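You operate a simulated robot arm through the tools that you are given. There is no shell and no other tool.

Carry out the task below with a simulated robot arm. There is one attempt and no reset: what you move stays moved.

## Task
Test the large blue bulb and sort it by what the tester shows.
Fine: stand it in the tester socket, clamp it with the purple lever, push the green button once, open the lever; good standing on the yellow tray, dud in the black tub; leave the other bulbs. Where these are worked on the way, their far stop is far enough and under half their travel is too little: purple lever.

Only the result counts: the job must be done as asked and must still hold three seconds after the hand-in. Knocking over, shifting, dropping, spilling or breaking anything else fails it.

## Robot
A 7-joint arm with a two-finger parallel gripper, fixed in place. Base frame: the origin is on the floor under the middle of its stand, x ahead of it, y to its left, z up; the work surface is at about z = 850. Units: mm, degrees, N and s.
It reaches about 1058 mm from its shoulder. Its first joint turns from -166.0 to 166.0 degrees. Payload 4.4 kg.
The TCP is the grasp point between the finger pads, 23 mm short of the fingertips. In the tool frame z runs along the fingers and y along their closing line. Largest opening 94 mm; finger width 38, thickness 10; the body of the gripper, 54 by 96 mm, starts 39 mm behind the TCP.
Orientation is that of the tool frame in the base frame, as a unit quaternion [w, x, y, z]. With the fingers straight down and closing along the base's y, the tool's x points along the base's -x, its y along +y and its z along -z.

## Interface
- The arm moves only by the tool apply_moves. Its argument "moves" is a list of rows, each a list of 3 entries, a list of its own where there are three numbers: the turn, a rotation vector about the base's x, y, z in degrees, then the shift along the base's x, y, z in mm, then the gripper command, from -1 (fully open) to 1 (shut), values between in proportion. In form: [[[wx, wy, wz], [x, y, z], jaw], ...]. A call has 1 to 20 rows; each row is the pose to reach, as a shift and turn from the pose commanded when the call began. Rows are played at 5 a second. More than 50 mm and 8.6 degrees between two rows, or a gripper value outside its range, and nothing of the call is played. A pose out of reach is approached as far as the arm can. The call stops where the force on the tool passes 40 N (or 10 N more than at its start, if that is more) or the arm is blocked; 0.2 s more then pass. The fingers move at their own pace (about 108 mm/s each) and stop on an object; they squeeze with about 41 N. The grip force told is the motor's: it shows also when the fingers shut on nothing. Time passes only in rows, and 0.2 s behind the last, so rows that repeat a pose let the fingers close. It gives the time, the measured TCP pose, the force on the tool (base axes), the opening and the grip force at its end, in the units of the frame above (readings bear some noise), with the torque about the TCP (base axes, N m) and any sound that the robot's microphone picked up.
- Cameras (640 x 400 px; columns grow to the right, rows downward): "scene" is fixed at [50.9, -651.1, 1644.1]; the picture's right is [0.72, -0.69, 0.00], its down [-0.42, -0.44, -0.80] and it looks along [0.55, 0.58, -0.60] (base axes); focal length 315 px, centre (320, 200). "wrist" rides on the gripper at [86, 16, -75] in the tool frame; the picture's right is [-0.18, 0.98, 0.00], its down [-0.58, -0.11, -0.81] and it looks along [-0.79, -0.15, 0.59] (tool axes); focal length 243 px, centre (320, 200). There is no depth. A picture from a camera that has moved, and an enlarged one, comes with that camera's place and axes in the base frame and with its lens.
- snapshot(camera): a new picture of that camera. It takes no simulated time.
- enlarge(camera, box): a new picture of the part [left, top, right, bottom] of that camera's present view, enlarged. It takes no simulated time.
- finish_job(): hands the job in; it is judged then, once.

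Nothing tells you positions but the pictures and the camera data. Unless the task says otherwise, let go and move clear before handing in.

The tools are called after "Request:" as name(argument=value, ...) on one line, values as JSON. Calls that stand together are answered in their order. apply_moves: Moves the arm, as the interface text tells. Its arguments: {"type":"object","properties":{"moves":{"type":"array"}},"required":["moves"]} The other tools are called the same way: snapshot (camera) takes a picture; enlarge (camera, box) takes an enlarged picture of a part of a camera's view; finish_job () hands the job in.

At the start:

```text
time: 0.0
ee_pos: [527.0, 156.8, 1277.3]
tool_rot: [0.0, 0.0, 1.0, 0.0]
force: [0.0, -0.4, 0.2]
ft_torque: [0.0, -0.02, 0.0]
gripper_width: 93.9
gripper_force: 0.0
```

scene: 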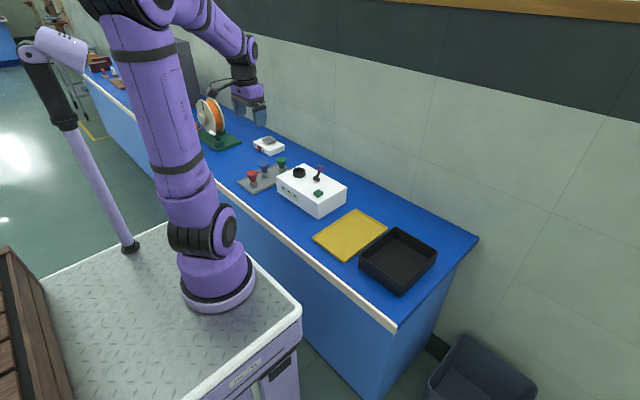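
wrist: 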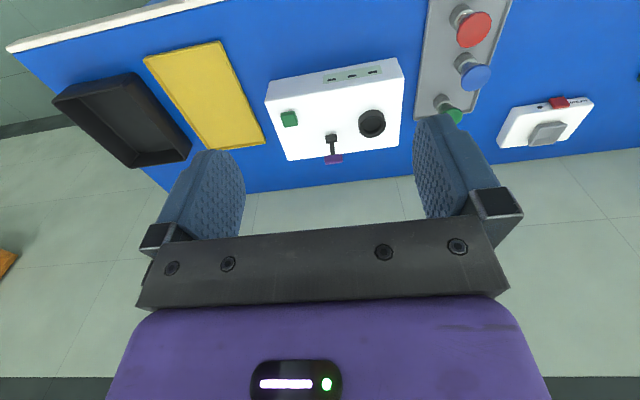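

I see a white tester box with a dark socket, green button and purple lever, plus a bulb rack with red, blue and green bulbs, a yellow tray and a black tub. I'll take enlarged pictures first to locate everything.

Request:
enlarge(camera="scene", box=[220, 120, 380, 220])

Request:
enlarge(camera="wrist", box=[240, 0, 560, 200])

Request:
enlarge(camera="scene", box=[300, 180, 460, 300])

```text
4.00 times, centred on (300, 170) of scene
camera zoom: at [50.9, -651.1, 1644.1], right [0.72, -0.69, 0.0], down [-0.42, -0.44, -0.8], along [0.55, 0.58, -0.6], focal length 1262 px, centre (400, 320)
```

zoom: 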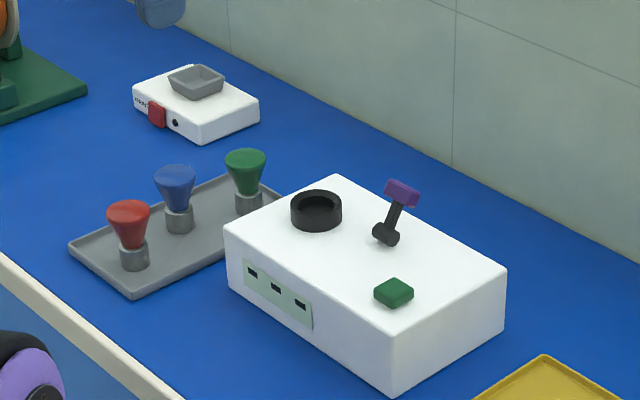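

```text
2.00 times, centred on (400, 100) of wrist
camera zoom: at [440.5, 175.0, 1353.0], right [0.18, 0.98, 0.0], down [0.58, -0.11, 0.81], along [0.79, -0.15, -0.59], focal length 485 px, centre (160, 400)
```

zoom: 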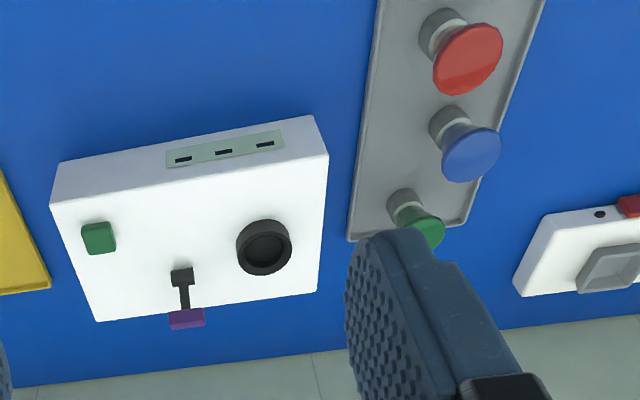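

```text
3.33 times, centred on (380, 240) of scene
camera zoom: at [50.9, -651.1, 1644.1], right [0.72, -0.69, 0.0], down [-0.42, -0.44, -0.8], along [0.55, 0.58, -0.6], focal length 1051 px, centre (120, 67)
```

zoom: 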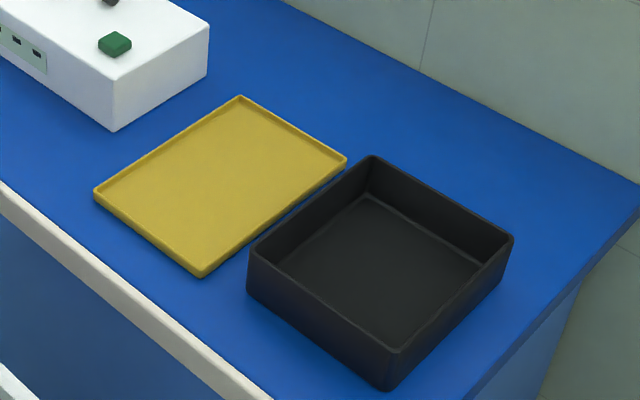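

The box appears axis-aligned at about x 690–850, y 28–288, with its top near z 915. The blue bulb is near (712, 410). I'll move the wrist camera closer to refine these numbers.

Request:
apply_moves(moves=[[[0, 0, 0], [0, 40, -20], -1], [[0, 0, 0], [-10, 80, -60], -1], [[0, 0, 0], [-20, 120, -100], -1], [[0, 0, 0], [-30, 160, -140], -1], [[0, 0, 0], [-40, 190, -170], -1], [[0, 0, 0], [-40, 190, -170], -1]])

Request:
snapshot(camera="wrist")

Request:
enlarge(camera="wrist", box=[160, 0, 480, 200])

```text
refused: row 2 steps farther than a row can; nothing moved
```

```text
taken
camera wrist: at [440.5, 175.0, 1353.0], right [0.18, 0.98, 0.0], down [0.58, -0.11, 0.81], along [0.79, -0.15, -0.59], focal length 243 px, centre (320, 200)
```

wrist: 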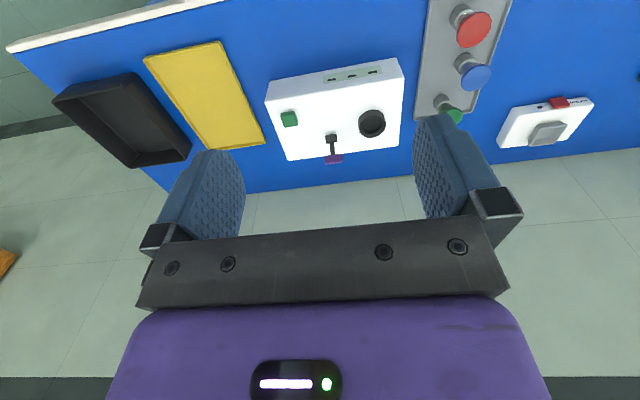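

```text
2.00 times, centred on (320, 100) of wrist
camera zoom: at [440.5, 175.0, 1353.0], right [0.18, 0.98, 0.0], down [0.58, -0.11, 0.81], along [0.79, -0.15, -0.59], focal length 485 px, centre (320, 400)
```

zoom: 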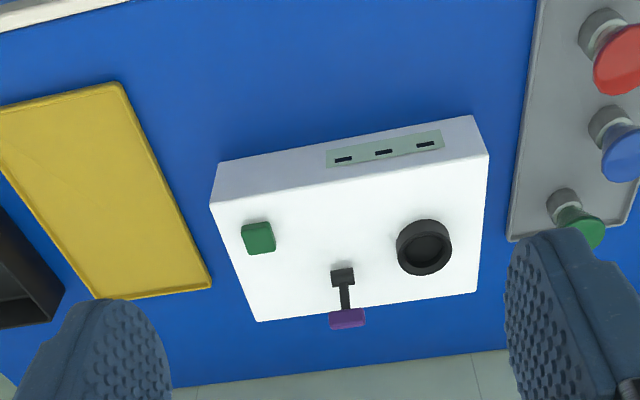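

That call was refused because one step was too long. I'll do the same approach toward the bulb rack in smaller steps.

Request:
apply_moves(moves=[[[0, 0, 0], [-4, 32, -24], -1], [[0, 0, 0], [-9, 64, -49], -1], [[0, 0, 0], [-13, 96, -73], -1], [[0, 0, 0], [-18, 128, -98], -1], [[0, 0, 0], [-22, 160, -122], -1], [[0, 0, 0], [-27, 193, -147], -1], [[0, 0, 0], [-27, 193, -147], -1]])

Request:
snapshot(camera="wrist")

Request:
enlarge(camera="wrist", box=[200, 0, 440, 150])

```text
time: 1.6
ee_pos: [500.7, 349.5, 1129.7]
tool_rot: [0.0, 0.0, 1.0, 0.0]
force: [0.3, 0.7, 0.4]
ft_torque: [0.01, 0.02, -0.04]
gripper_width: 94.0
gripper_force: 0.1
```

```text
taken
camera wrist: at [413.6, 367.6, 1205.8], right [0.18, 0.98, 0.0], down [0.58, -0.11, 0.81], along [0.79, -0.15, -0.59], focal length 243 px, centre (320, 200)
```

wrist: 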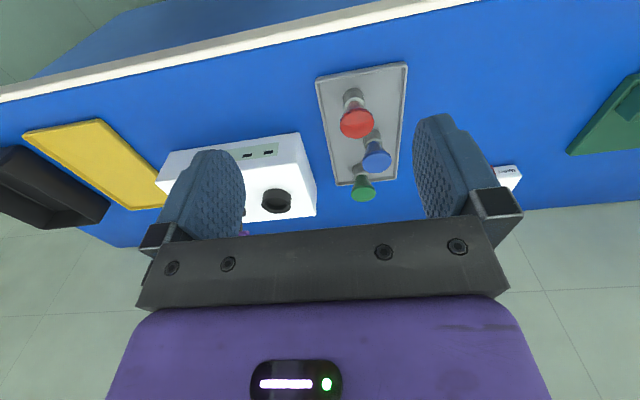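

```text
2.67 times, centred on (320, 75) of wrist
camera zoom: at [413.6, 367.6, 1205.8], right [0.18, 0.98, 0.0], down [0.58, -0.11, 0.81], along [0.79, -0.15, -0.59], focal length 647 px, centre (320, 533)
```

zoom: 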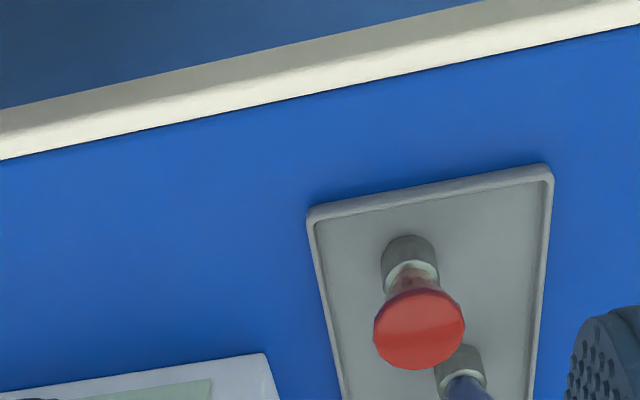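

The bulbs are grey cylinder bases with a cone flaring to a flat top. I'll zoom in further on the rack and socket.

Request:
enlarge(camera="wrist", box=[250, 80, 410, 220])

Request:
enlarge(camera="scene", box=[230, 145, 310, 195])

```text
2.86 times, centred on (330, 150) of wrist
camera zoom: at [413.6, 367.6, 1205.8], right [0.18, 0.98, 0.0], down [0.58, -0.11, 0.81], along [0.79, -0.15, -0.59], focal length 693 px, centre (291, 343)
```

zoom: 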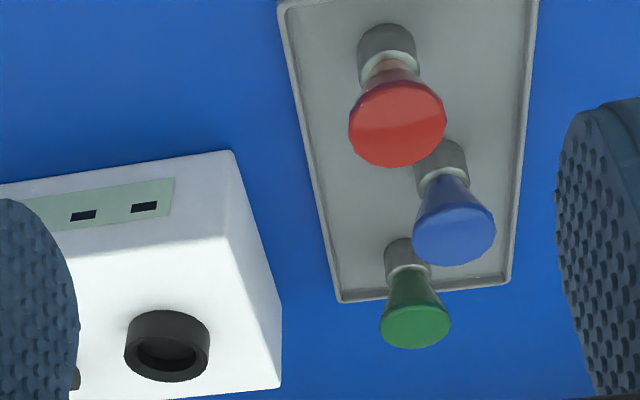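

```text
8.00 times, centred on (270, 170) of scene
camera zoom: at [50.9, -651.1, 1644.1], right [0.72, -0.69, 0.0], down [-0.42, -0.44, -0.8], along [0.55, 0.58, -0.6], focal length 2523 px, centre (720, 440)
```

zoom: 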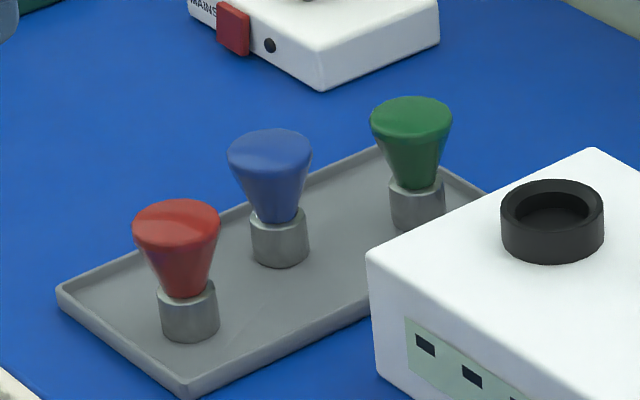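

Next I want the tester's lever, panel and button up close, along with the small "MAINS" box.

Request:
enlarge(camera="scene", box=[275, 160, 355, 220])

Request:
enlarge(camera="scene", box=[190, 90, 300, 160])

Request:
enlarge(camera="scene", box=[60, 30, 220, 150])

```text
6.67 times, centred on (315, 190) of scene
camera zoom: at [50.9, -651.1, 1644.1], right [0.72, -0.69, 0.0], down [-0.42, -0.44, -0.8], along [0.55, 0.58, -0.6], focal length 2103 px, centre (353, 267)
```

zoom: 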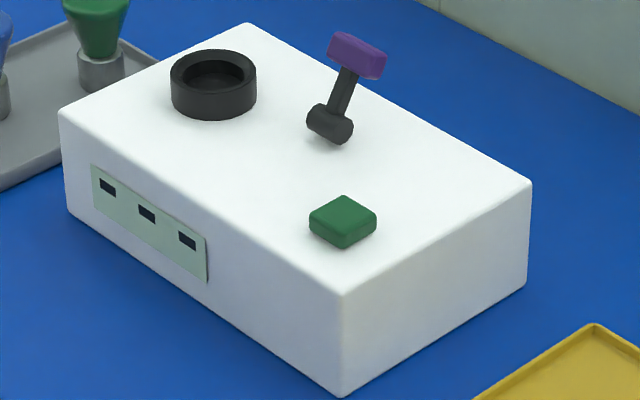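

```text
5.71 times, centred on (245, 125) of scene
camera zoom: at [50.9, -651.1, 1644.1], right [0.72, -0.69, 0.0], down [-0.42, -0.44, -0.8], along [0.55, 0.58, -0.6], focal length 1802 px, centre (749, 629)
```

zoom: 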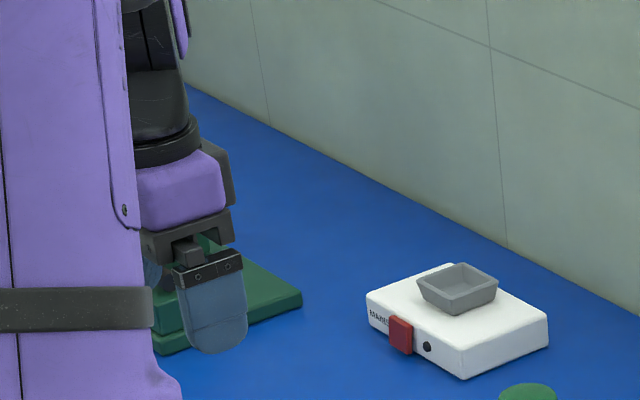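

```text
3.33 times, centred on (140, 90) of scene
camera zoom: at [50.9, -651.1, 1644.1], right [0.72, -0.69, 0.0], down [-0.42, -0.44, -0.8], along [0.55, 0.58, -0.6], focal length 1051 px, centre (920, 567)
```

zoom: 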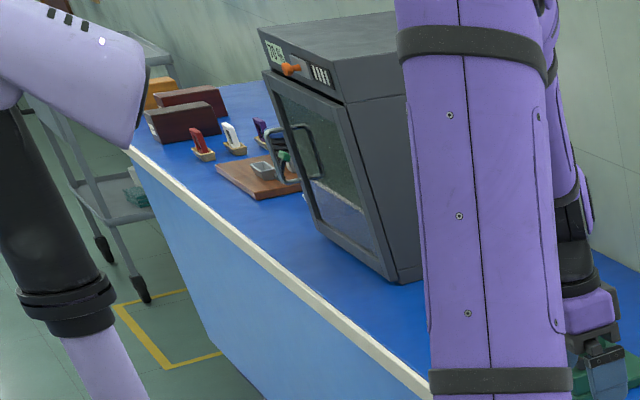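

The lever pivots about the y axis and currently leans away (+x). The bulbs have a base of about 33 mm and a head of about 47 mm. I'll move above the blue bulb, estimated at (706, 406), and look again.

Request:
apply_moves(moves=[[[0, 0, 0], [38, 11, -18], -1], [[0, 0, 0], [76, 22, -36], -1], [[0, 0, 0], [114, 34, -54], -1], [[0, 0, 0], [152, 45, -72], -1], [[0, 0, 0], [190, 57, -90], -1], [[0, 0, 0], [190, 57, -90], -1]])

Request:
snapshot(camera="wrist")

Request:
enlarge(camera="wrist", box=[220, 0, 420, 160])

```text
time: 3.0
ee_pos: [691.5, 407.2, 1041.3]
tool_rot: [0.0, 0.0, 1.0, 0.0]
force: [0.2, 0.1, -0.7]
ft_torque: [-0.02, -0.02, 0.01]
gripper_width: 94.2
gripper_force: 0.1
```

```text
taken
camera wrist: at [604.9, 423.9, 1117.2], right [0.19, 0.98, 0.0], down [0.58, -0.11, 0.81], along [0.79, -0.15, -0.59], focal length 243 px, centre (320, 200)
```

wrist: 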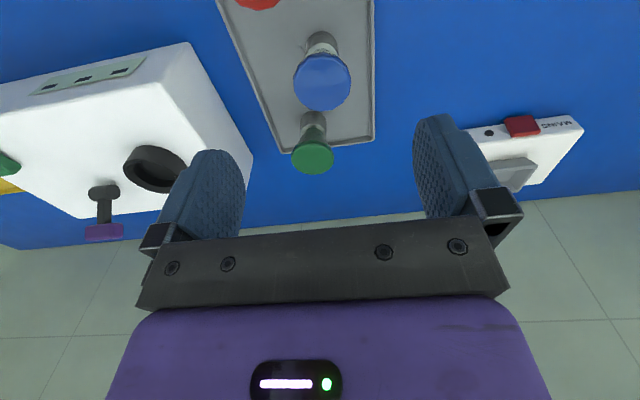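

```text
2.50 times, centred on (320, 80) of wrist
camera zoom: at [604.9, 423.9, 1117.2], right [0.19, 0.98, 0.0], down [0.58, -0.11, 0.81], along [0.79, -0.15, -0.59], focal length 606 px, centre (320, 500)
```

zoom: 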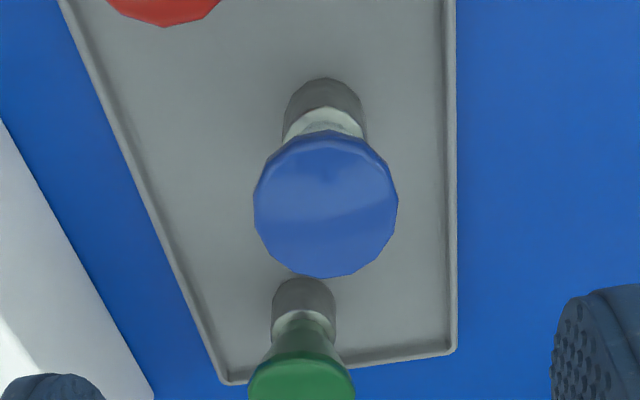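

The blue bulb axis is at about (705, 407), with its rim near z 917. I'll descend with the TCP on the rim and close the jaws.

Request:
apply_moves(moves=[[[0, 0, 0], [14.5, 0, 0], -1], [[0, 0, 0], [14.5, 0, -40], -1], [[0, 0, 0], [14.5, 0, -80], -1], [[0, 0, 0], [14.5, 0, -80], -1]])

Request:
snapshot(camera="wrist")

Request:
enlarge(camera="scene", box=[230, 120, 310, 195])

```text
time: 4.0
ee_pos: [705.5, 409.2, 958.2]
tool_rot: [0.0, 0.0, 1.0, 0.0]
force: [0.1, -0.1, 0.0]
ft_torque: [0.0, 0.0, -0.01]
gripper_width: 93.8
gripper_force: 0.0
```

```text
taken
camera wrist: at [618.0, 425.9, 1034.5], right [0.18, 0.98, 0.0], down [0.58, -0.11, 0.81], along [0.79, -0.15, -0.59], focal length 243 px, centre (320, 200)
```

wrist: 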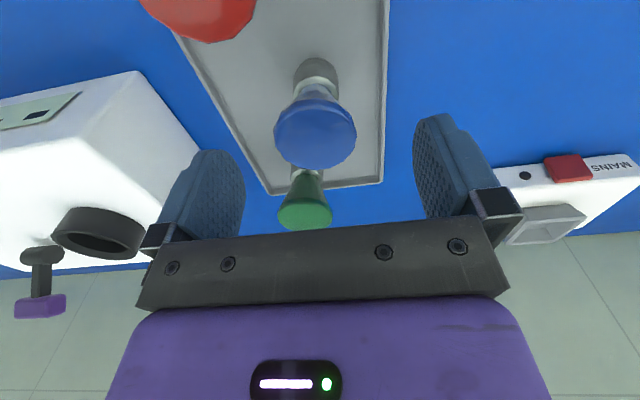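

```text
5.33 times, centred on (270, 158) of scene
camera zoom: at [50.9, -651.1, 1644.1], right [0.72, -0.69, 0.0], down [-0.42, -0.44, -0.8], along [0.55, 0.58, -0.6], focal length 1682 px, centre (587, 427)
```

zoom: 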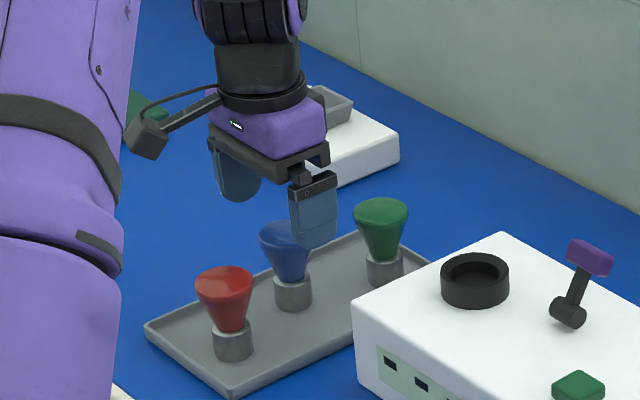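

The jaws straddle the blue bulb with it roughly centred. I'll correct y by 2 mm, lower to rim height and close.

Request:
apply_moves(moves=[[[0, 0, 0], [-1, -2, -20], -1], [[0, 0, 0], [-1, -2, -41], -1], [[0, 0, 0], [-1, -2, -41], -1], [[0, 0, 0], [-1, -2, -41], -0.3], [[0, 0, 0], [-1, -2, -41], 0.2], [[0, 0, 0], [-1, -2, -41], 0.6], [[0, 0, 0], [-1, -2, -41], 1], [[0, 0, 0], [-1, -2, -41], 1]])

Request:
snapshot(camera="wrist")

Request:
enlarge(camera="scene", box=[230, 120, 310, 195])

```text
time: 5.8
ee_pos: [705.1, 406.2, 919.0]
tool_rot: [0.0, 0.001, 1.0, 0.001]
force: [0.3, -0.8, 0.3]
ft_torque: [0.01, -0.02, 0.01]
gripper_width: 44.7
gripper_force: 41.2
```

```text
taken
camera wrist: at [617.4, 423.9, 995.4], right [0.18, 0.98, 0.0], down [0.58, -0.11, 0.81], along [0.79, -0.15, -0.59], focal length 243 px, centre (320, 200)
```

wrist: 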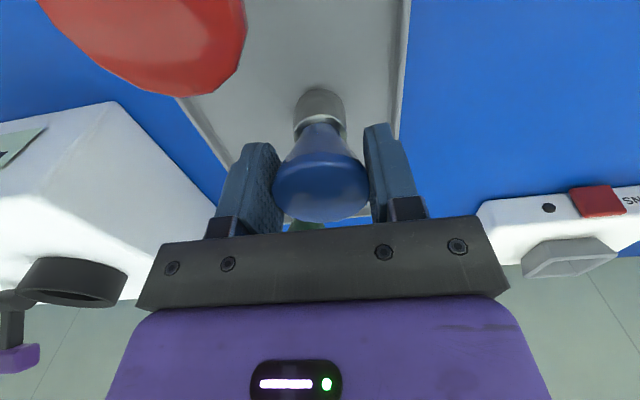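

```text
5.33 times, centred on (270, 158) of scene
camera zoom: at [50.9, -651.1, 1644.1], right [0.72, -0.69, 0.0], down [-0.42, -0.44, -0.8], along [0.55, 0.58, -0.6], focal length 1682 px, centre (587, 427)
```

zoom: 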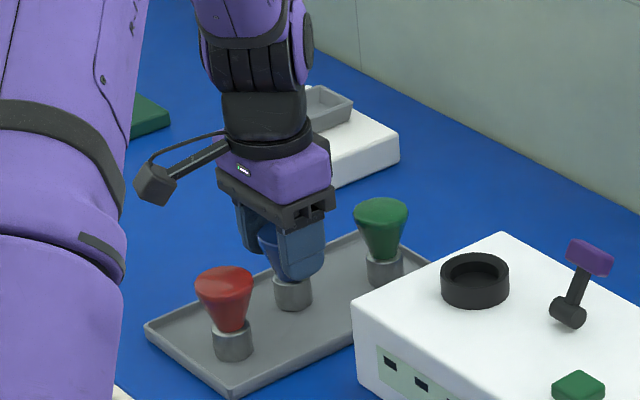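

The bulb is gripped at 44.7 mm with 41 N. I'll lift it straight up and check that it hangs upright.

Request:
apply_moves(moves=[[[0, 0, 0], [0, 0, 8], 1], [[0, 0, 0], [0, 0, 20], 1], [[0, 0, 0], [0, 0, 50], 1], [[0, 0, 0], [0, 0, 85], 1], [[0, 0, 0], [0, 0, 120], 1], [[0, 0, 0], [0, 0, 120], 1]])

Request:
snapshot(camera="wrist")

Request:
enlarge(camera="scene", box=[230, 100, 310, 195])

```text
time: 7.2
ee_pos: [703.0, 404.2, 1040.4]
tool_rot: [0.001, 0.001, 1.0, 0.0]
force: [1.6, 0.1, -0.5]
ft_torque: [0.02, -0.04, -0.01]
gripper_width: 44.8
gripper_force: 40.7
```

```text
taken
camera wrist: at [617.0, 422.6, 1116.2], right [0.18, 0.98, 0.0], down [0.58, -0.11, 0.81], along [0.79, -0.15, -0.59], focal length 243 px, centre (320, 200)
```

wrist: 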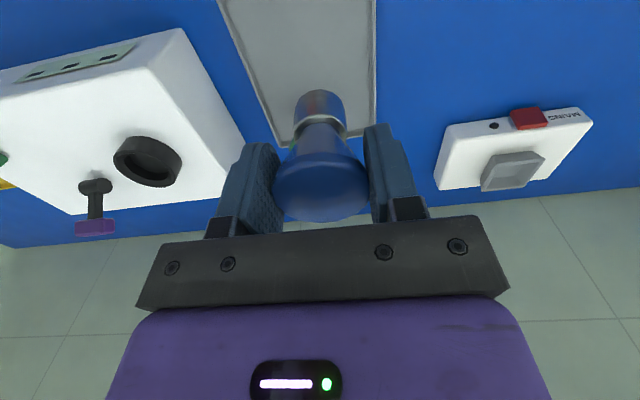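

```text
4.21 times, centred on (270, 148) of scene
camera zoom: at [50.9, -651.1, 1644.1], right [0.72, -0.69, 0.0], down [-0.42, -0.44, -0.8], along [0.55, 0.58, -0.6], focal length 1328 px, centre (530, 421)
```

zoom: 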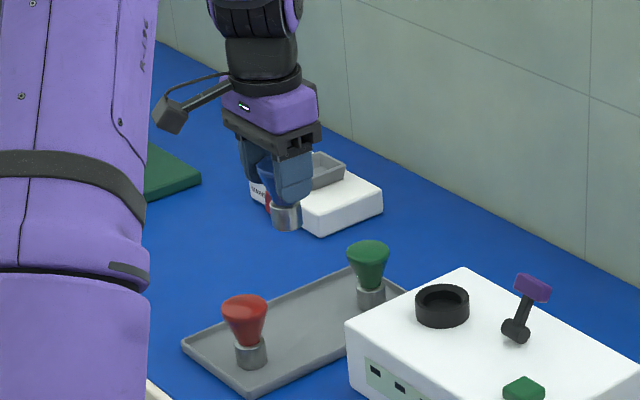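

The bulb is held upright. I'll zoom in to measure the bulb base in the tool frame and the socket position from here.

Request:
enlarge(camera="wrist", box=[260, 75, 380, 225])

Request:
enlarge(camera="wrist", box=[60, 100, 220, 200])

```text
2.67 times, centred on (320, 150) of wrist
camera zoom: at [617.0, 422.6, 1116.2], right [0.18, 0.98, 0.0], down [0.58, -0.11, 0.81], along [0.79, -0.15, -0.59], focal length 647 px, centre (320, 333)
```

zoom: 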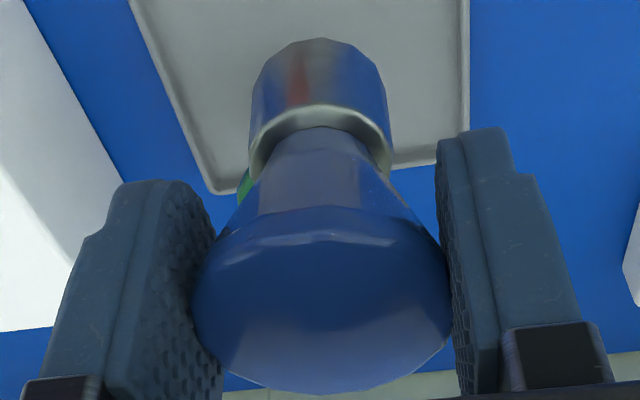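

```text
4.00 times, centred on (140, 150) of wrist
camera zoom: at [617.0, 422.6, 1116.2], right [0.18, 0.98, 0.0], down [0.58, -0.11, 0.81], along [0.79, -0.15, -0.59], focal length 970 px, centre (1040, 400)
```

zoom: 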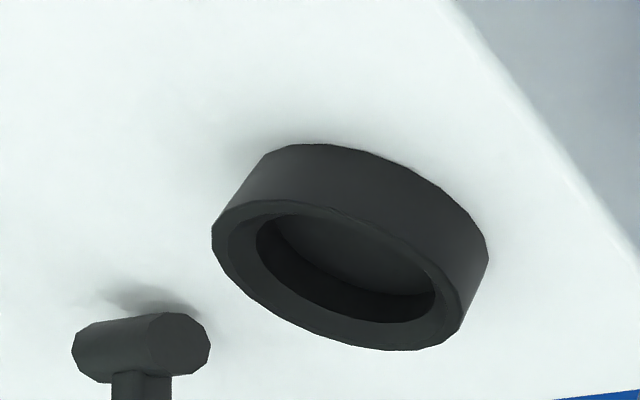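

The bulb sits within about 3 mm of the TCP. I'll hover near the socket at safe height so the socket shows above the bulb in the wrist view.

Request:
apply_moves(moves=[[[0, 0, 0], [16, -36, 4], 1], [[0, 0, 0], [33, -72, 8], 1], [[0, 0, 0], [50, -109, 12], 1], [[0, 0, 0], [66, -146, 16], 1], [[0, 0, 0], [83, -182, 20], 1], [[0, 0, 0], [83, -182, 20], 1], [[0, 0, 0], [83, -182, 20], 1]])

Request:
snapshot(camera="wrist")

Request:
enlarge(camera="wrist", box=[240, 0, 400, 120])

Request:
enlarge(camera="scene", box=[270, 110, 350, 220])

```text
time: 8.8
ee_pos: [789.1, 224.3, 1060.3]
tool_rot: [0.0, 0.0, 1.0, 0.0]
force: [0.4, 0.5, -0.5]
ft_torque: [0.0, -0.01, -0.04]
gripper_width: 44.7
gripper_force: 41.4
```

```text
taken
camera wrist: at [702.3, 242.0, 1136.9], right [0.18, 0.98, 0.0], down [0.58, -0.11, 0.81], along [0.79, -0.15, -0.59], focal length 243 px, centre (320, 200)
```

wrist: 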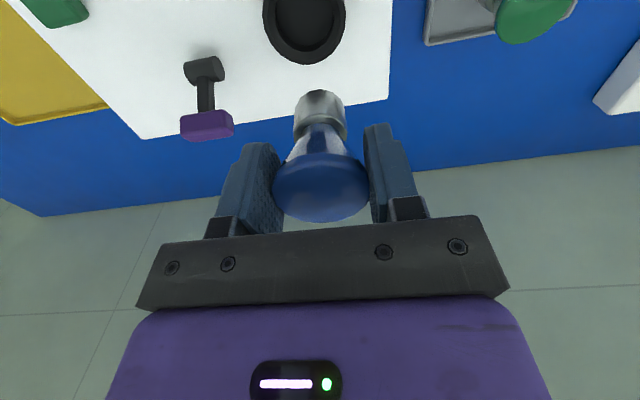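

```text
3.33 times, centred on (320, 60) of wrist
camera zoom: at [702.3, 242.0, 1136.9], right [0.18, 0.98, 0.0], down [0.58, -0.11, 0.81], along [0.79, -0.15, -0.59], focal length 809 px, centre (320, 667)
```

zoom: 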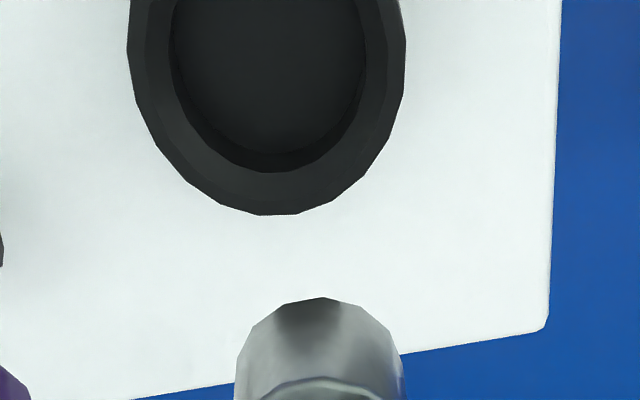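

```text
3.64 times, centred on (310, 165) of scene
camera zoom: at [50.9, -651.1, 1644.1], right [0.72, -0.69, 0.0], down [-0.42, -0.44, -0.8], along [0.55, 0.58, -0.6], focal length 1147 px, centre (356, 327)
```

zoom: 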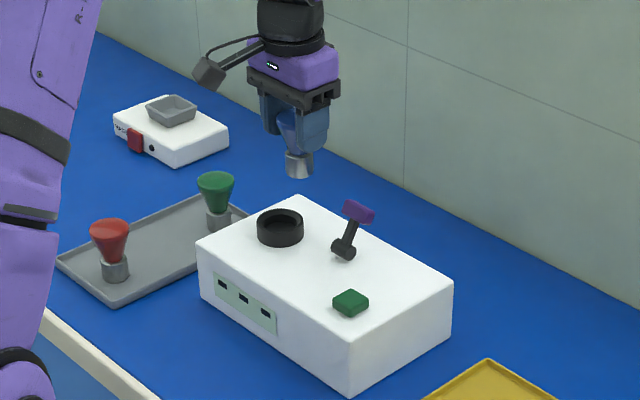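

The socket centre measures about (758, 221), with an inner diameter of about 39 mm. I'll move the bulb over it, keeping about 15–20 mm of clearance, and check the alignment from both cameras.

Request:
apply_moves(moves=[[[0, 0, 0], [-15, -2, 0], 1], [[0, 0, 0], [-30.8, -4.6, 0], 1], [[0, 0, 0], [-30.8, -4.6, -18], 1], [[0, 0, 0], [-30.8, -4.6, -36], 1], [[0, 0, 0], [-30.8, -4.6, -36], 1], [[0, 0, 0], [-30.8, -4.6, -36], 1]])

Request:
enlarge(camera="wrist", box=[240, 40, 400, 160])

Request:
enlarge(camera="scene", box=[270, 130, 330, 190])

```text
time: 10.2
ee_pos: [756.3, 218.6, 1023.5]
tool_rot: [0.0, 0.0, 1.0, 0.0]
force: [1.0, -0.6, -1.0]
ft_torque: [0.0, -0.02, -0.01]
gripper_width: 44.7
gripper_force: 40.9
```

```text
3.33 times, centred on (320, 100) of wrist
camera zoom: at [669.6, 236.4, 1099.6], right [0.18, 0.98, 0.0], down [0.58, -0.11, 0.81], along [0.79, -0.15, -0.59], focal length 809 px, centre (320, 533)
```

zoom: 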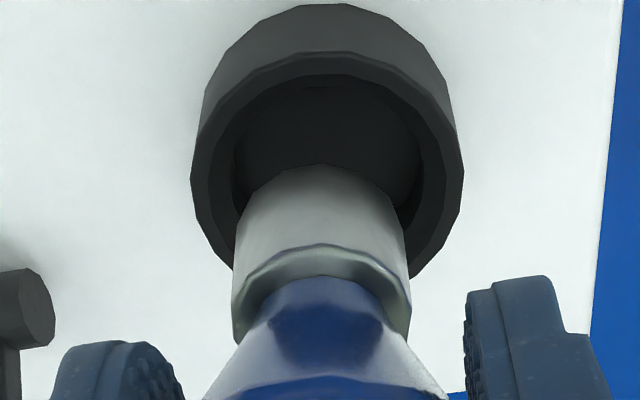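

```text
6.67 times, centred on (300, 160) of scene
camera zoom: at [50.9, -651.1, 1644.1], right [0.72, -0.69, 0.0], down [-0.42, -0.44, -0.8], along [0.55, 0.58, -0.6], focal length 2103 px, centre (453, 467)
```

zoom: 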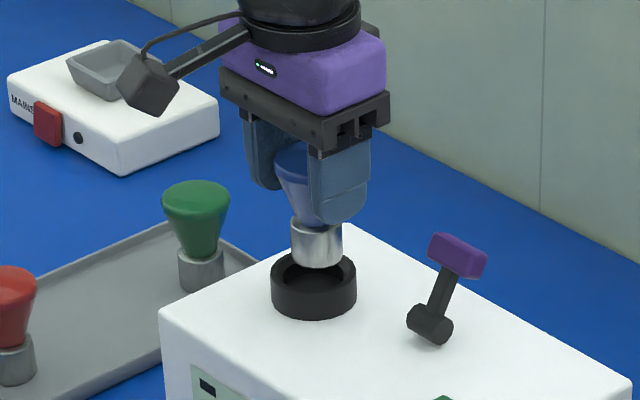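

Laterally the bulb is about 3 mm off in the scene view and 1 mm off in the wrist view. I'll correct by (−2.7, +1.7), lower slightly and recheck.

Request:
apply_moves(moves=[[[0, 0, 0], [-2.7, 1.7, -4], 1], [[0, 0, 0], [-2.7, 1.7, -8], 1], [[0, 0, 0], [-2.7, 1.7, -8], 1], [[0, 0, 0], [-2.7, 1.7, -8], 1]])

Request:
enlarge(camera="wrist", box=[260, 40, 380, 130])

Request:
enlarge(camera="scene", box=[285, 155, 315, 185])

```text
time: 11.2
ee_pos: [753.0, 219.8, 1015.0]
tool_rot: [0.001, 0.0, 1.0, 0.0]
force: [0.0, 0.8, -1.0]
ft_torque: [-0.02, -0.02, -0.02]
gripper_width: 44.8
gripper_force: 41.6
```

```text
4.44 times, centred on (320, 85) of wrist
camera zoom: at [666.5, 238.2, 1090.9], right [0.18, 0.98, 0.0], down [0.58, -0.11, 0.81], along [0.79, -0.15, -0.59], focal length 1078 px, centre (320, 711)
```

zoom: 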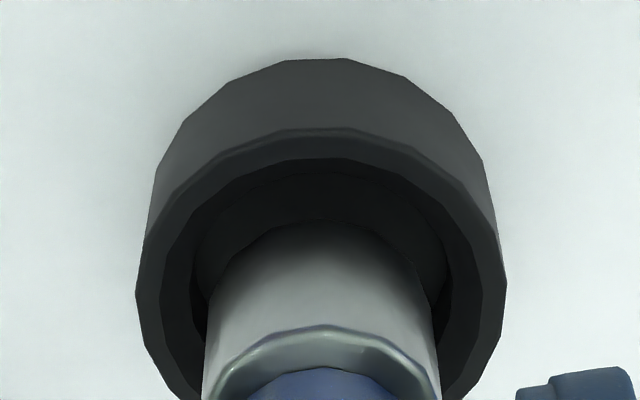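

```text
13.33 times, centred on (300, 170) of scene
camera zoom: at [50.9, -651.1, 1644.1], right [0.72, -0.69, 0.0], down [-0.42, -0.44, -0.8], along [0.55, 0.58, -0.6], focal length 4205 px, centre (587, 600)
```

zoom: 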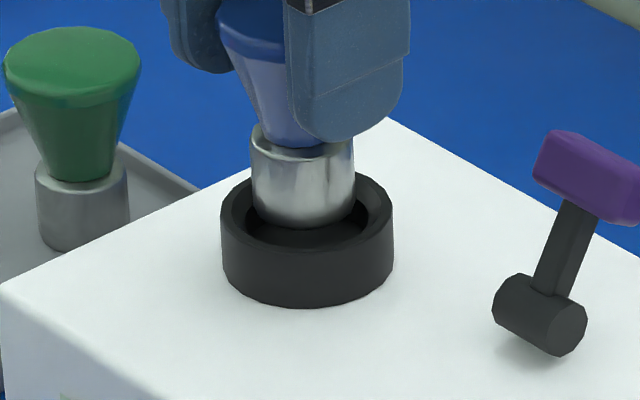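

Lateral alignment is now within 0.5 mm in both views. I'll lower gently into the socket.

Request:
apply_moves(moves=[[[0, 0, 0], [0, 0, -4], 1], [[0, 0, 0], [0, 0, -8], 1], [[0, 0, 0], [0, 0, -12], 1], [[0, 0, 0], [0, 0, -15], 1], [[0, 0, 0], [0, 0, -18], 1], [[0, 0, 0], [0, 0, -18], 1]])

Request:
enlarge(camera="wrist", box=[260, 40, 380, 130])

Request:
enlarge(camera="scene", box=[285, 155, 315, 185])

```text
time: 12.6
ee_pos: [753.4, 219.7, 998.6]
tool_rot: [0.001, 0.001, 1.0, 0.001]
force: [0.9, -1.1, 26.9]
ft_torque: [-0.03, -0.16, -0.03]
gripper_width: 44.8
gripper_force: 41.2
```

```text
4.44 times, centred on (320, 85) of wrist
camera zoom: at [666.1, 237.6, 1074.0], right [0.18, 0.98, 0.0], down [0.58, -0.11, 0.81], along [0.79, -0.15, -0.59], focal length 1078 px, centre (320, 711)
```

zoom: 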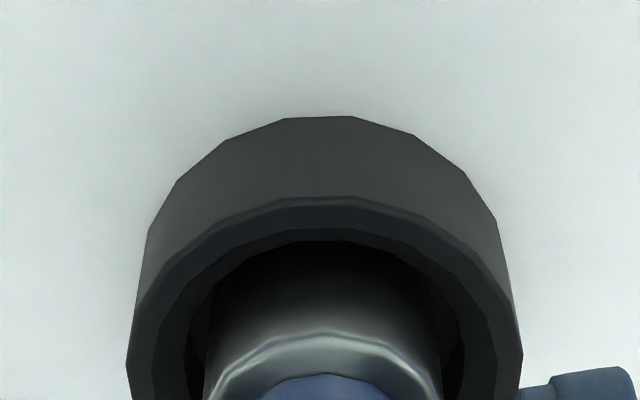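

```text
13.33 times, centred on (300, 170) of scene
camera zoom: at [50.9, -651.1, 1644.1], right [0.72, -0.69, 0.0], down [-0.42, -0.44, -0.8], along [0.55, 0.58, -0.6], focal length 4205 px, centre (587, 600)
```

zoom: 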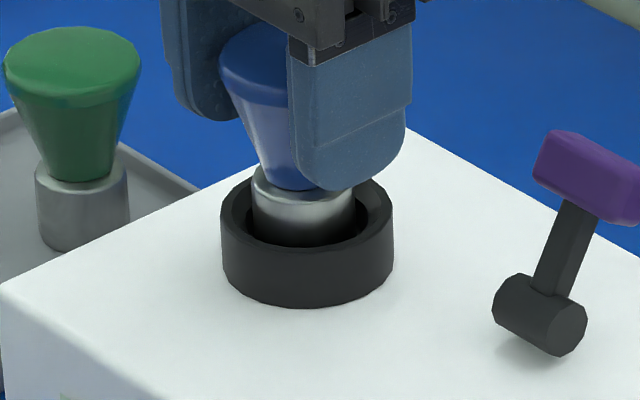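

The force rose to about 27 N with the base roughly 10 mm inside the socket, which matches the socket depth, so it is seated. I'll relieve the push, release, and rise straight up.

Request:
apply_moves(moves=[[[0, 0, 0], [0, 0, 1], 1], [[0, 0, 0], [0, 0, 1.2], 1]])

```text
time: 13.2
ee_pos: [754.0, 220.1, 998.1]
tool_rot: [0.0, 0.0, 1.0, 0.001]
force: [1.3, 1.1, 18.6]
ft_torque: [0.05, -0.24, 0.01]
gripper_width: 44.9
gripper_force: 40.6
```

Request:
apply_moves(moves=[[[0, 0, 0], [0, 0, 1.5], 1], [[0, 0, 0], [0, 0, 2], 1]])

```text
time: 13.8
ee_pos: [753.4, 219.9, 998.4]
tool_rot: [-0.001, -0.001, 1.0, 0.0]
force: [0.1, 0.4, -0.8]
ft_torque: [0.01, 0.01, -0.05]
gripper_width: 44.9
gripper_force: 41.5
```

The force is back to zero and the bulb rests on the socket floor. Next I'll open the jaws gradually and look.

Request:
apply_moves(moves=[[[0, 0, 0], [0, 0, 0], 0.0], [[0, 0, 0], [0, 0, 0], -0.3], [[0, 0, 0], [0, 0, 0], -0.6], [[0, 0, 0], [0, 0, 0], -1], [[0, 0, 0], [0, 0, 0], -1]])

Request:
snapshot(camera="wrist")

Request:
enlarge(camera="scene", box=[270, 130, 350, 210])

```text
time: 15.0
ee_pos: [753.5, 220.5, 1000.7]
tool_rot: [0.0, -0.001, 1.0, -0.001]
force: [-0.4, 0.6, 0.1]
ft_torque: [0.02, -0.03, 0.01]
gripper_width: 94.0
gripper_force: 0.0
```

```text
taken
camera wrist: at [666.8, 238.0, 1076.1], right [0.18, 0.98, 0.0], down [0.58, -0.11, 0.81], along [0.79, -0.15, -0.59], focal length 243 px, centre (320, 200)
```

wrist: 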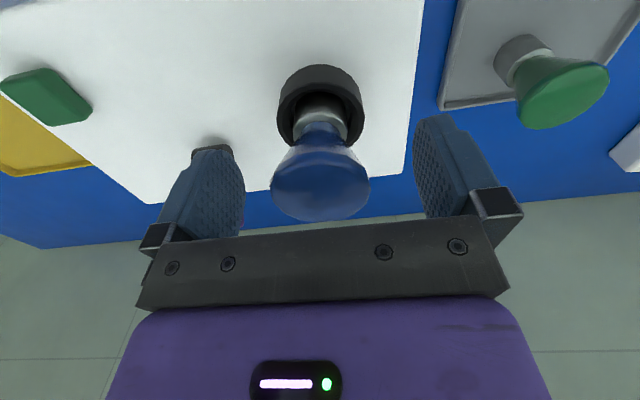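

```text
5.00 times, centred on (310, 170) of scene
camera zoom: at [50.9, -651.1, 1644.1], right [0.72, -0.69, 0.0], down [-0.42, -0.44, -0.8], along [0.55, 0.58, -0.6], focal length 1577 px, centre (370, 350)
```

zoom: 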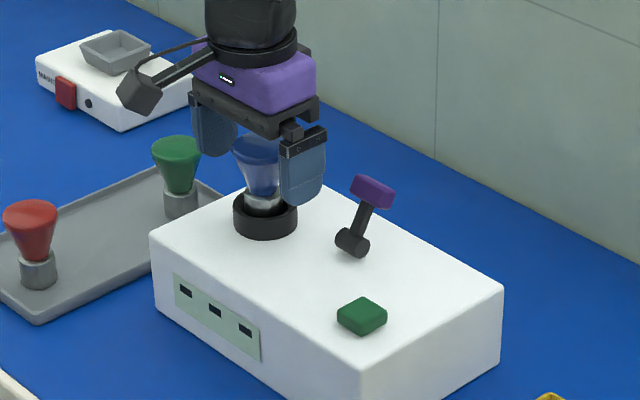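

The bulb stands in the socket. I'll rise clear and take a closer look at the lever.

Request:
apply_moves(moves=[[[0, 0, 0], [0, 0, 25], -1], [[0, 0, 0], [0, 0, 65], -1], [[0, 0, 0], [0, 0, 105], -1], [[0, 0, 0], [-15, -40, 105], -1], [[0, 0, 0], [-30, -75, 105], -1], [[0, 0, 0], [-30, -75, 105], -1]])

Request:
snapshot(camera="wrist")

Request:
enlarge(camera="wrist", box=[220, 40, 420, 180])

Request:
enlarge(camera="scene", box=[275, 150, 355, 220])

```text
time: 16.4
ee_pos: [723.7, 145.0, 1104.9]
tool_rot: [0.001, 0.001, 1.0, 0.0]
force: [0.5, 0.0, 0.0]
ft_torque: [0.02, 0.01, 0.01]
gripper_width: 94.1
gripper_force: 0.0
```

```text
taken
camera wrist: at [636.5, 163.4, 1181.6], right [0.18, 0.98, 0.0], down [0.58, -0.11, 0.81], along [0.79, -0.15, -0.59], focal length 243 px, centre (320, 200)
```

wrist: 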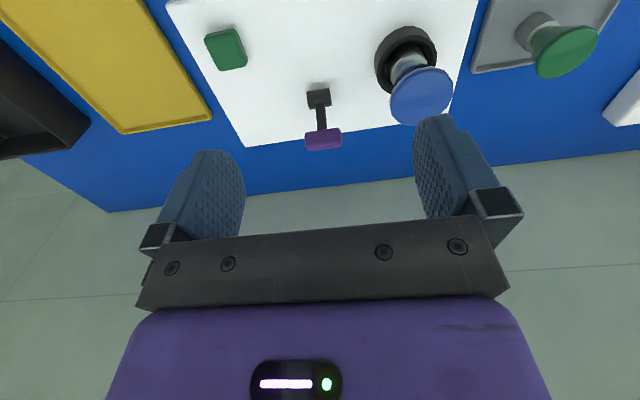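

```text
2.86 times, centred on (320, 110) of wrist
camera zoom: at [636.5, 163.4, 1181.6], right [0.18, 0.98, 0.0], down [0.58, -0.11, 0.81], along [0.79, -0.15, -0.59], focal length 693 px, centre (320, 457)
```

zoom: 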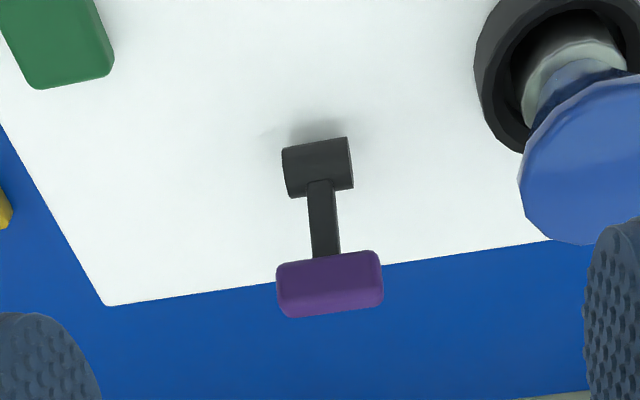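

```text
5.71 times, centred on (315, 185) of scene
camera zoom: at [50.9, -651.1, 1644.1], right [0.72, -0.69, 0.0], down [-0.42, -0.44, -0.8], along [0.55, 0.58, -0.6], focal length 1802 px, centre (349, 286)
```

zoom: 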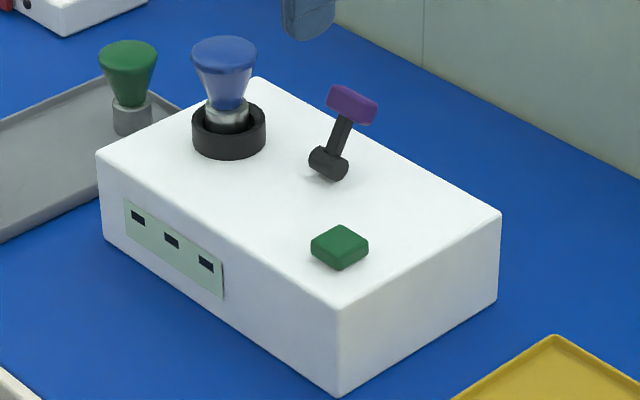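

The lever handle is at about (804, 136, 977) and its pivot at about (784, 135, 932). I'll close the fingers, go behind the handle on the +x side, and come down there.

Request:
apply_moves(moves=[[[0, 0, 0], [42, -3, 0], 0], [[0, 0, 0], [84, -6, 0], 1], [[0, 0, 0], [127, -9, 0], 1], [[0, 0, 0], [127, -9, -40], 1], [[0, 0, 0], [127, -9, -80], 1], [[0, 0, 0], [127, -9, -120], 1], [[0, 0, 0], [127, -9, -120], 1]])

Request:
snapshot(camera="wrist")

Request:
enlarge(camera="scene", box=[275, 120, 365, 220])

```text
time: 18.0
ee_pos: [850.3, 137.1, 983.8]
tool_rot: [-0.001, 0.0, 1.0, 0.0]
force: [-0.3, -0.3, -0.2]
ft_torque: [-0.02, 0.01, 0.01]
gripper_width: 0.1
gripper_force: 41.1
```

```text
taken
camera wrist: at [763.4, 154.6, 1060.5], right [0.18, 0.98, 0.0], down [0.58, -0.11, 0.81], along [0.79, -0.15, -0.59], focal length 243 px, centre (320, 200)
```

wrist: 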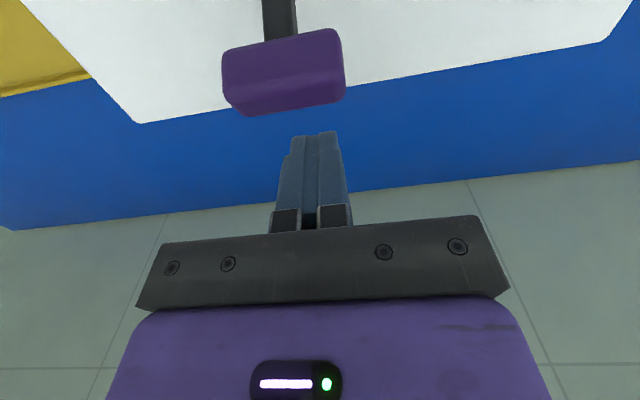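

```text
4.00 times, centred on (320, 170) of scene
camera zoom: at [50.9, -651.1, 1644.1], right [0.72, -0.69, 0.0], down [-0.42, -0.44, -0.8], along [0.55, 0.58, -0.6], focal length 1262 px, centre (320, 320)
```

zoom: 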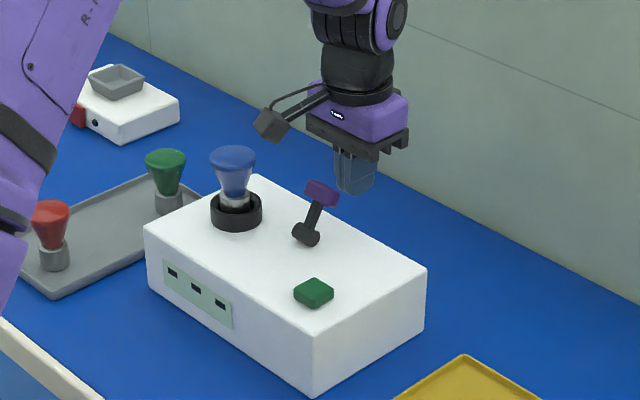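

The fingers are behind the handle with a gap of about 17 mm. I'll sweep slowly toward −x to swing the lever and watch the force.

Request:
apply_moves(moves=[[[0, 0, 0], [-10, 0, 0], 1], [[0, 0, 0], [-17, 0, 0], 1], [[0, 0, 0], [-22, 0, 0], 1], [[0, 0, 0], [-27, 0, 0], 1], [[0, 0, 0], [-32, 0, 0], 1], [[0, 0, 0], [-37, 0, 0], 1], [[0, 0, 0], [-42, 0, 0], 1], [[0, 0, 0], [-47, 0, 0], 1], [[0, 0, 0], [-52, 0, 0], 1], [[0, 0, 0], [-52, 0, 0], 1]])

Request:
enlarge(camera="scene", box=[275, 120, 365, 220])

Request:
snapshot(camera="wrist")

```text
time: 20.2
ee_pos: [797.9, 135.4, 985.8]
tool_rot: [0.0, 0.0, 1.0, 0.001]
force: [-0.6, 0.9, -0.3]
ft_torque: [0.01, 0.0, -0.01]
gripper_width: 0.1
gripper_force: 40.8
```

```text
4.00 times, centred on (320, 170) of scene
camera zoom: at [50.9, -651.1, 1644.1], right [0.72, -0.69, 0.0], down [-0.42, -0.44, -0.8], along [0.55, 0.58, -0.6], focal length 1262 px, centre (320, 320)
```

zoom: 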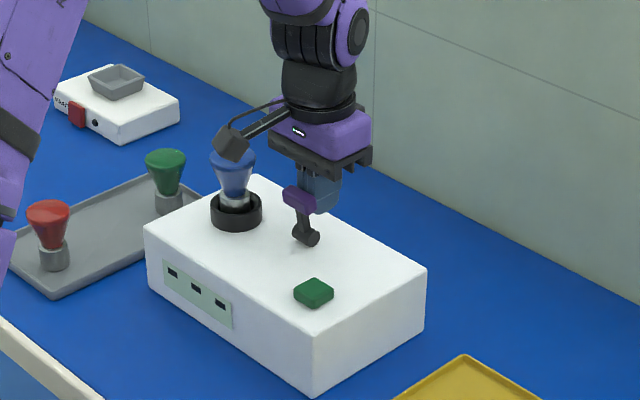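

```text
taken
camera wrist: at [711.6, 153.9, 1061.4], right [0.18, 0.98, 0.0], down [0.58, -0.11, 0.81], along [0.79, -0.15, -0.59], focal length 243 px, centre (320, 200)
```

wrist: 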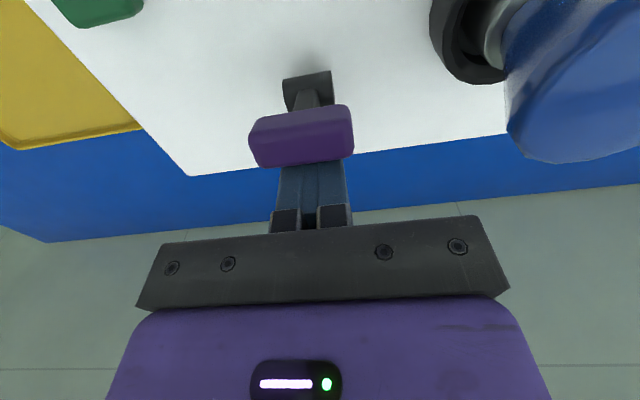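

The lever swings freely and is now about vertical. I'll keep sweeping toward −x, dipping a little to follow the handle's arc until it reaches its stop.

Request:
apply_moves(moves=[[[0, 0, 0], [-5, 0, -1], 1], [[0, 0, 0], [-10, 0, -2], 1], [[0, 0, 0], [-15, 0, -4], 1], [[0, 0, 0], [-20, 0, -6], 1], [[0, 0, 0], [-25, 0, -8], 1], [[0, 0, 0], [-30, 0, -9], 1], [[0, 0, 0], [-30, 0, -9], 1]])

Request:
enlarge(camera="scene", box=[275, 120, 365, 220])

Request:
snapshot(camera="wrist")

```text
time: 21.0
ee_pos: [791.6, 136.7, 986.1]
tool_rot: [0.008, 0.001, 1.0, 0.003]
force: [6.1, -1.1, 2.4]
ft_torque: [-0.1, -0.08, -0.07]
gripper_width: 0.1
gripper_force: 41.1
stopped in row 3: the force on the tool passed its limit at 47 N (the readings are from after the stop); the commanded pose is now the measured one
```

```text
4.00 times, centred on (320, 170) of scene
camera zoom: at [50.9, -651.1, 1644.1], right [0.72, -0.69, 0.0], down [-0.42, -0.44, -0.8], along [0.55, 0.58, -0.6], focal length 1262 px, centre (320, 320)
```

zoom: 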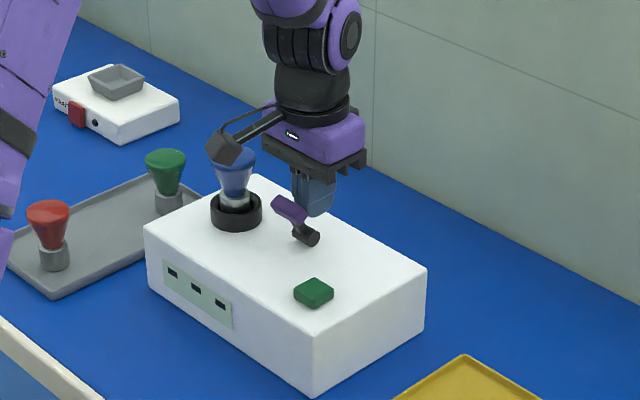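

```text
taken
camera wrist: at [702.8, 153.7, 1060.1], right [0.19, 0.98, 0.01], down [0.57, -0.11, 0.81], along [0.8, -0.15, -0.58], focal length 243 px, centre (320, 200)
```

wrist: 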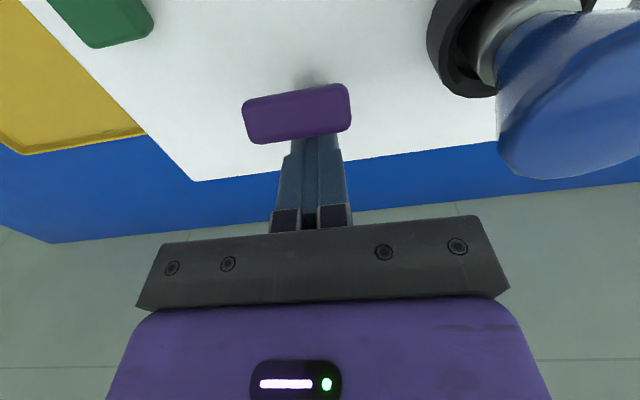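

The lever met its stop with a 47 N spike and now leans about 29° toward −x, the mirror of where it started. I'll back off and confirm that it stays there.

Request:
apply_moves(moves=[[[0, 0, 0], [10, 0, 0], 1], [[0, 0, 0], [25, 0, 0], 1], [[0, 0, 0], [25, 0, 40], 1], [[0, 0, 0], [25, 0, 80], 1], [[0, 0, 0], [25, 0, 80], 1]])

Request:
enlarge(camera="scene", box=[285, 150, 345, 200])

Request:
snapshot(camera="wrist")

```text
time: 22.2
ee_pos: [814.3, 136.9, 1063.2]
tool_rot: [0.007, 0.001, 1.0, 0.002]
force: [-0.3, 1.1, -1.0]
ft_torque: [-0.01, 0.01, 0.01]
gripper_width: 0.0
gripper_force: 41.0
```

```text
8.00 times, centred on (315, 175) of scene
camera zoom: at [50.9, -651.1, 1644.1], right [0.72, -0.69, 0.0], down [-0.42, -0.44, -0.8], along [0.55, 0.58, -0.6], focal length 2523 px, centre (360, 400)
```

zoom: 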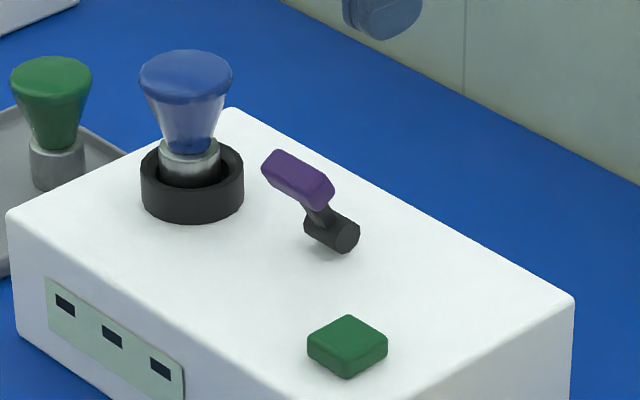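

```text
taken
camera wrist: at [727.2, 154.7, 1138.1], right [0.19, 0.98, 0.01], down [0.57, -0.11, 0.81], along [0.8, -0.15, -0.58], focal length 243 px, centre (320, 200)
```

wrist: 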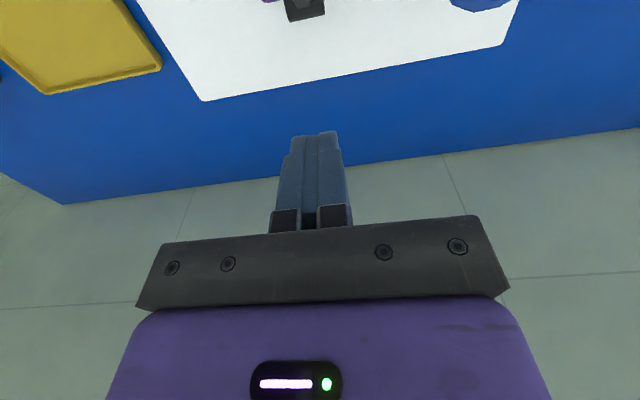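

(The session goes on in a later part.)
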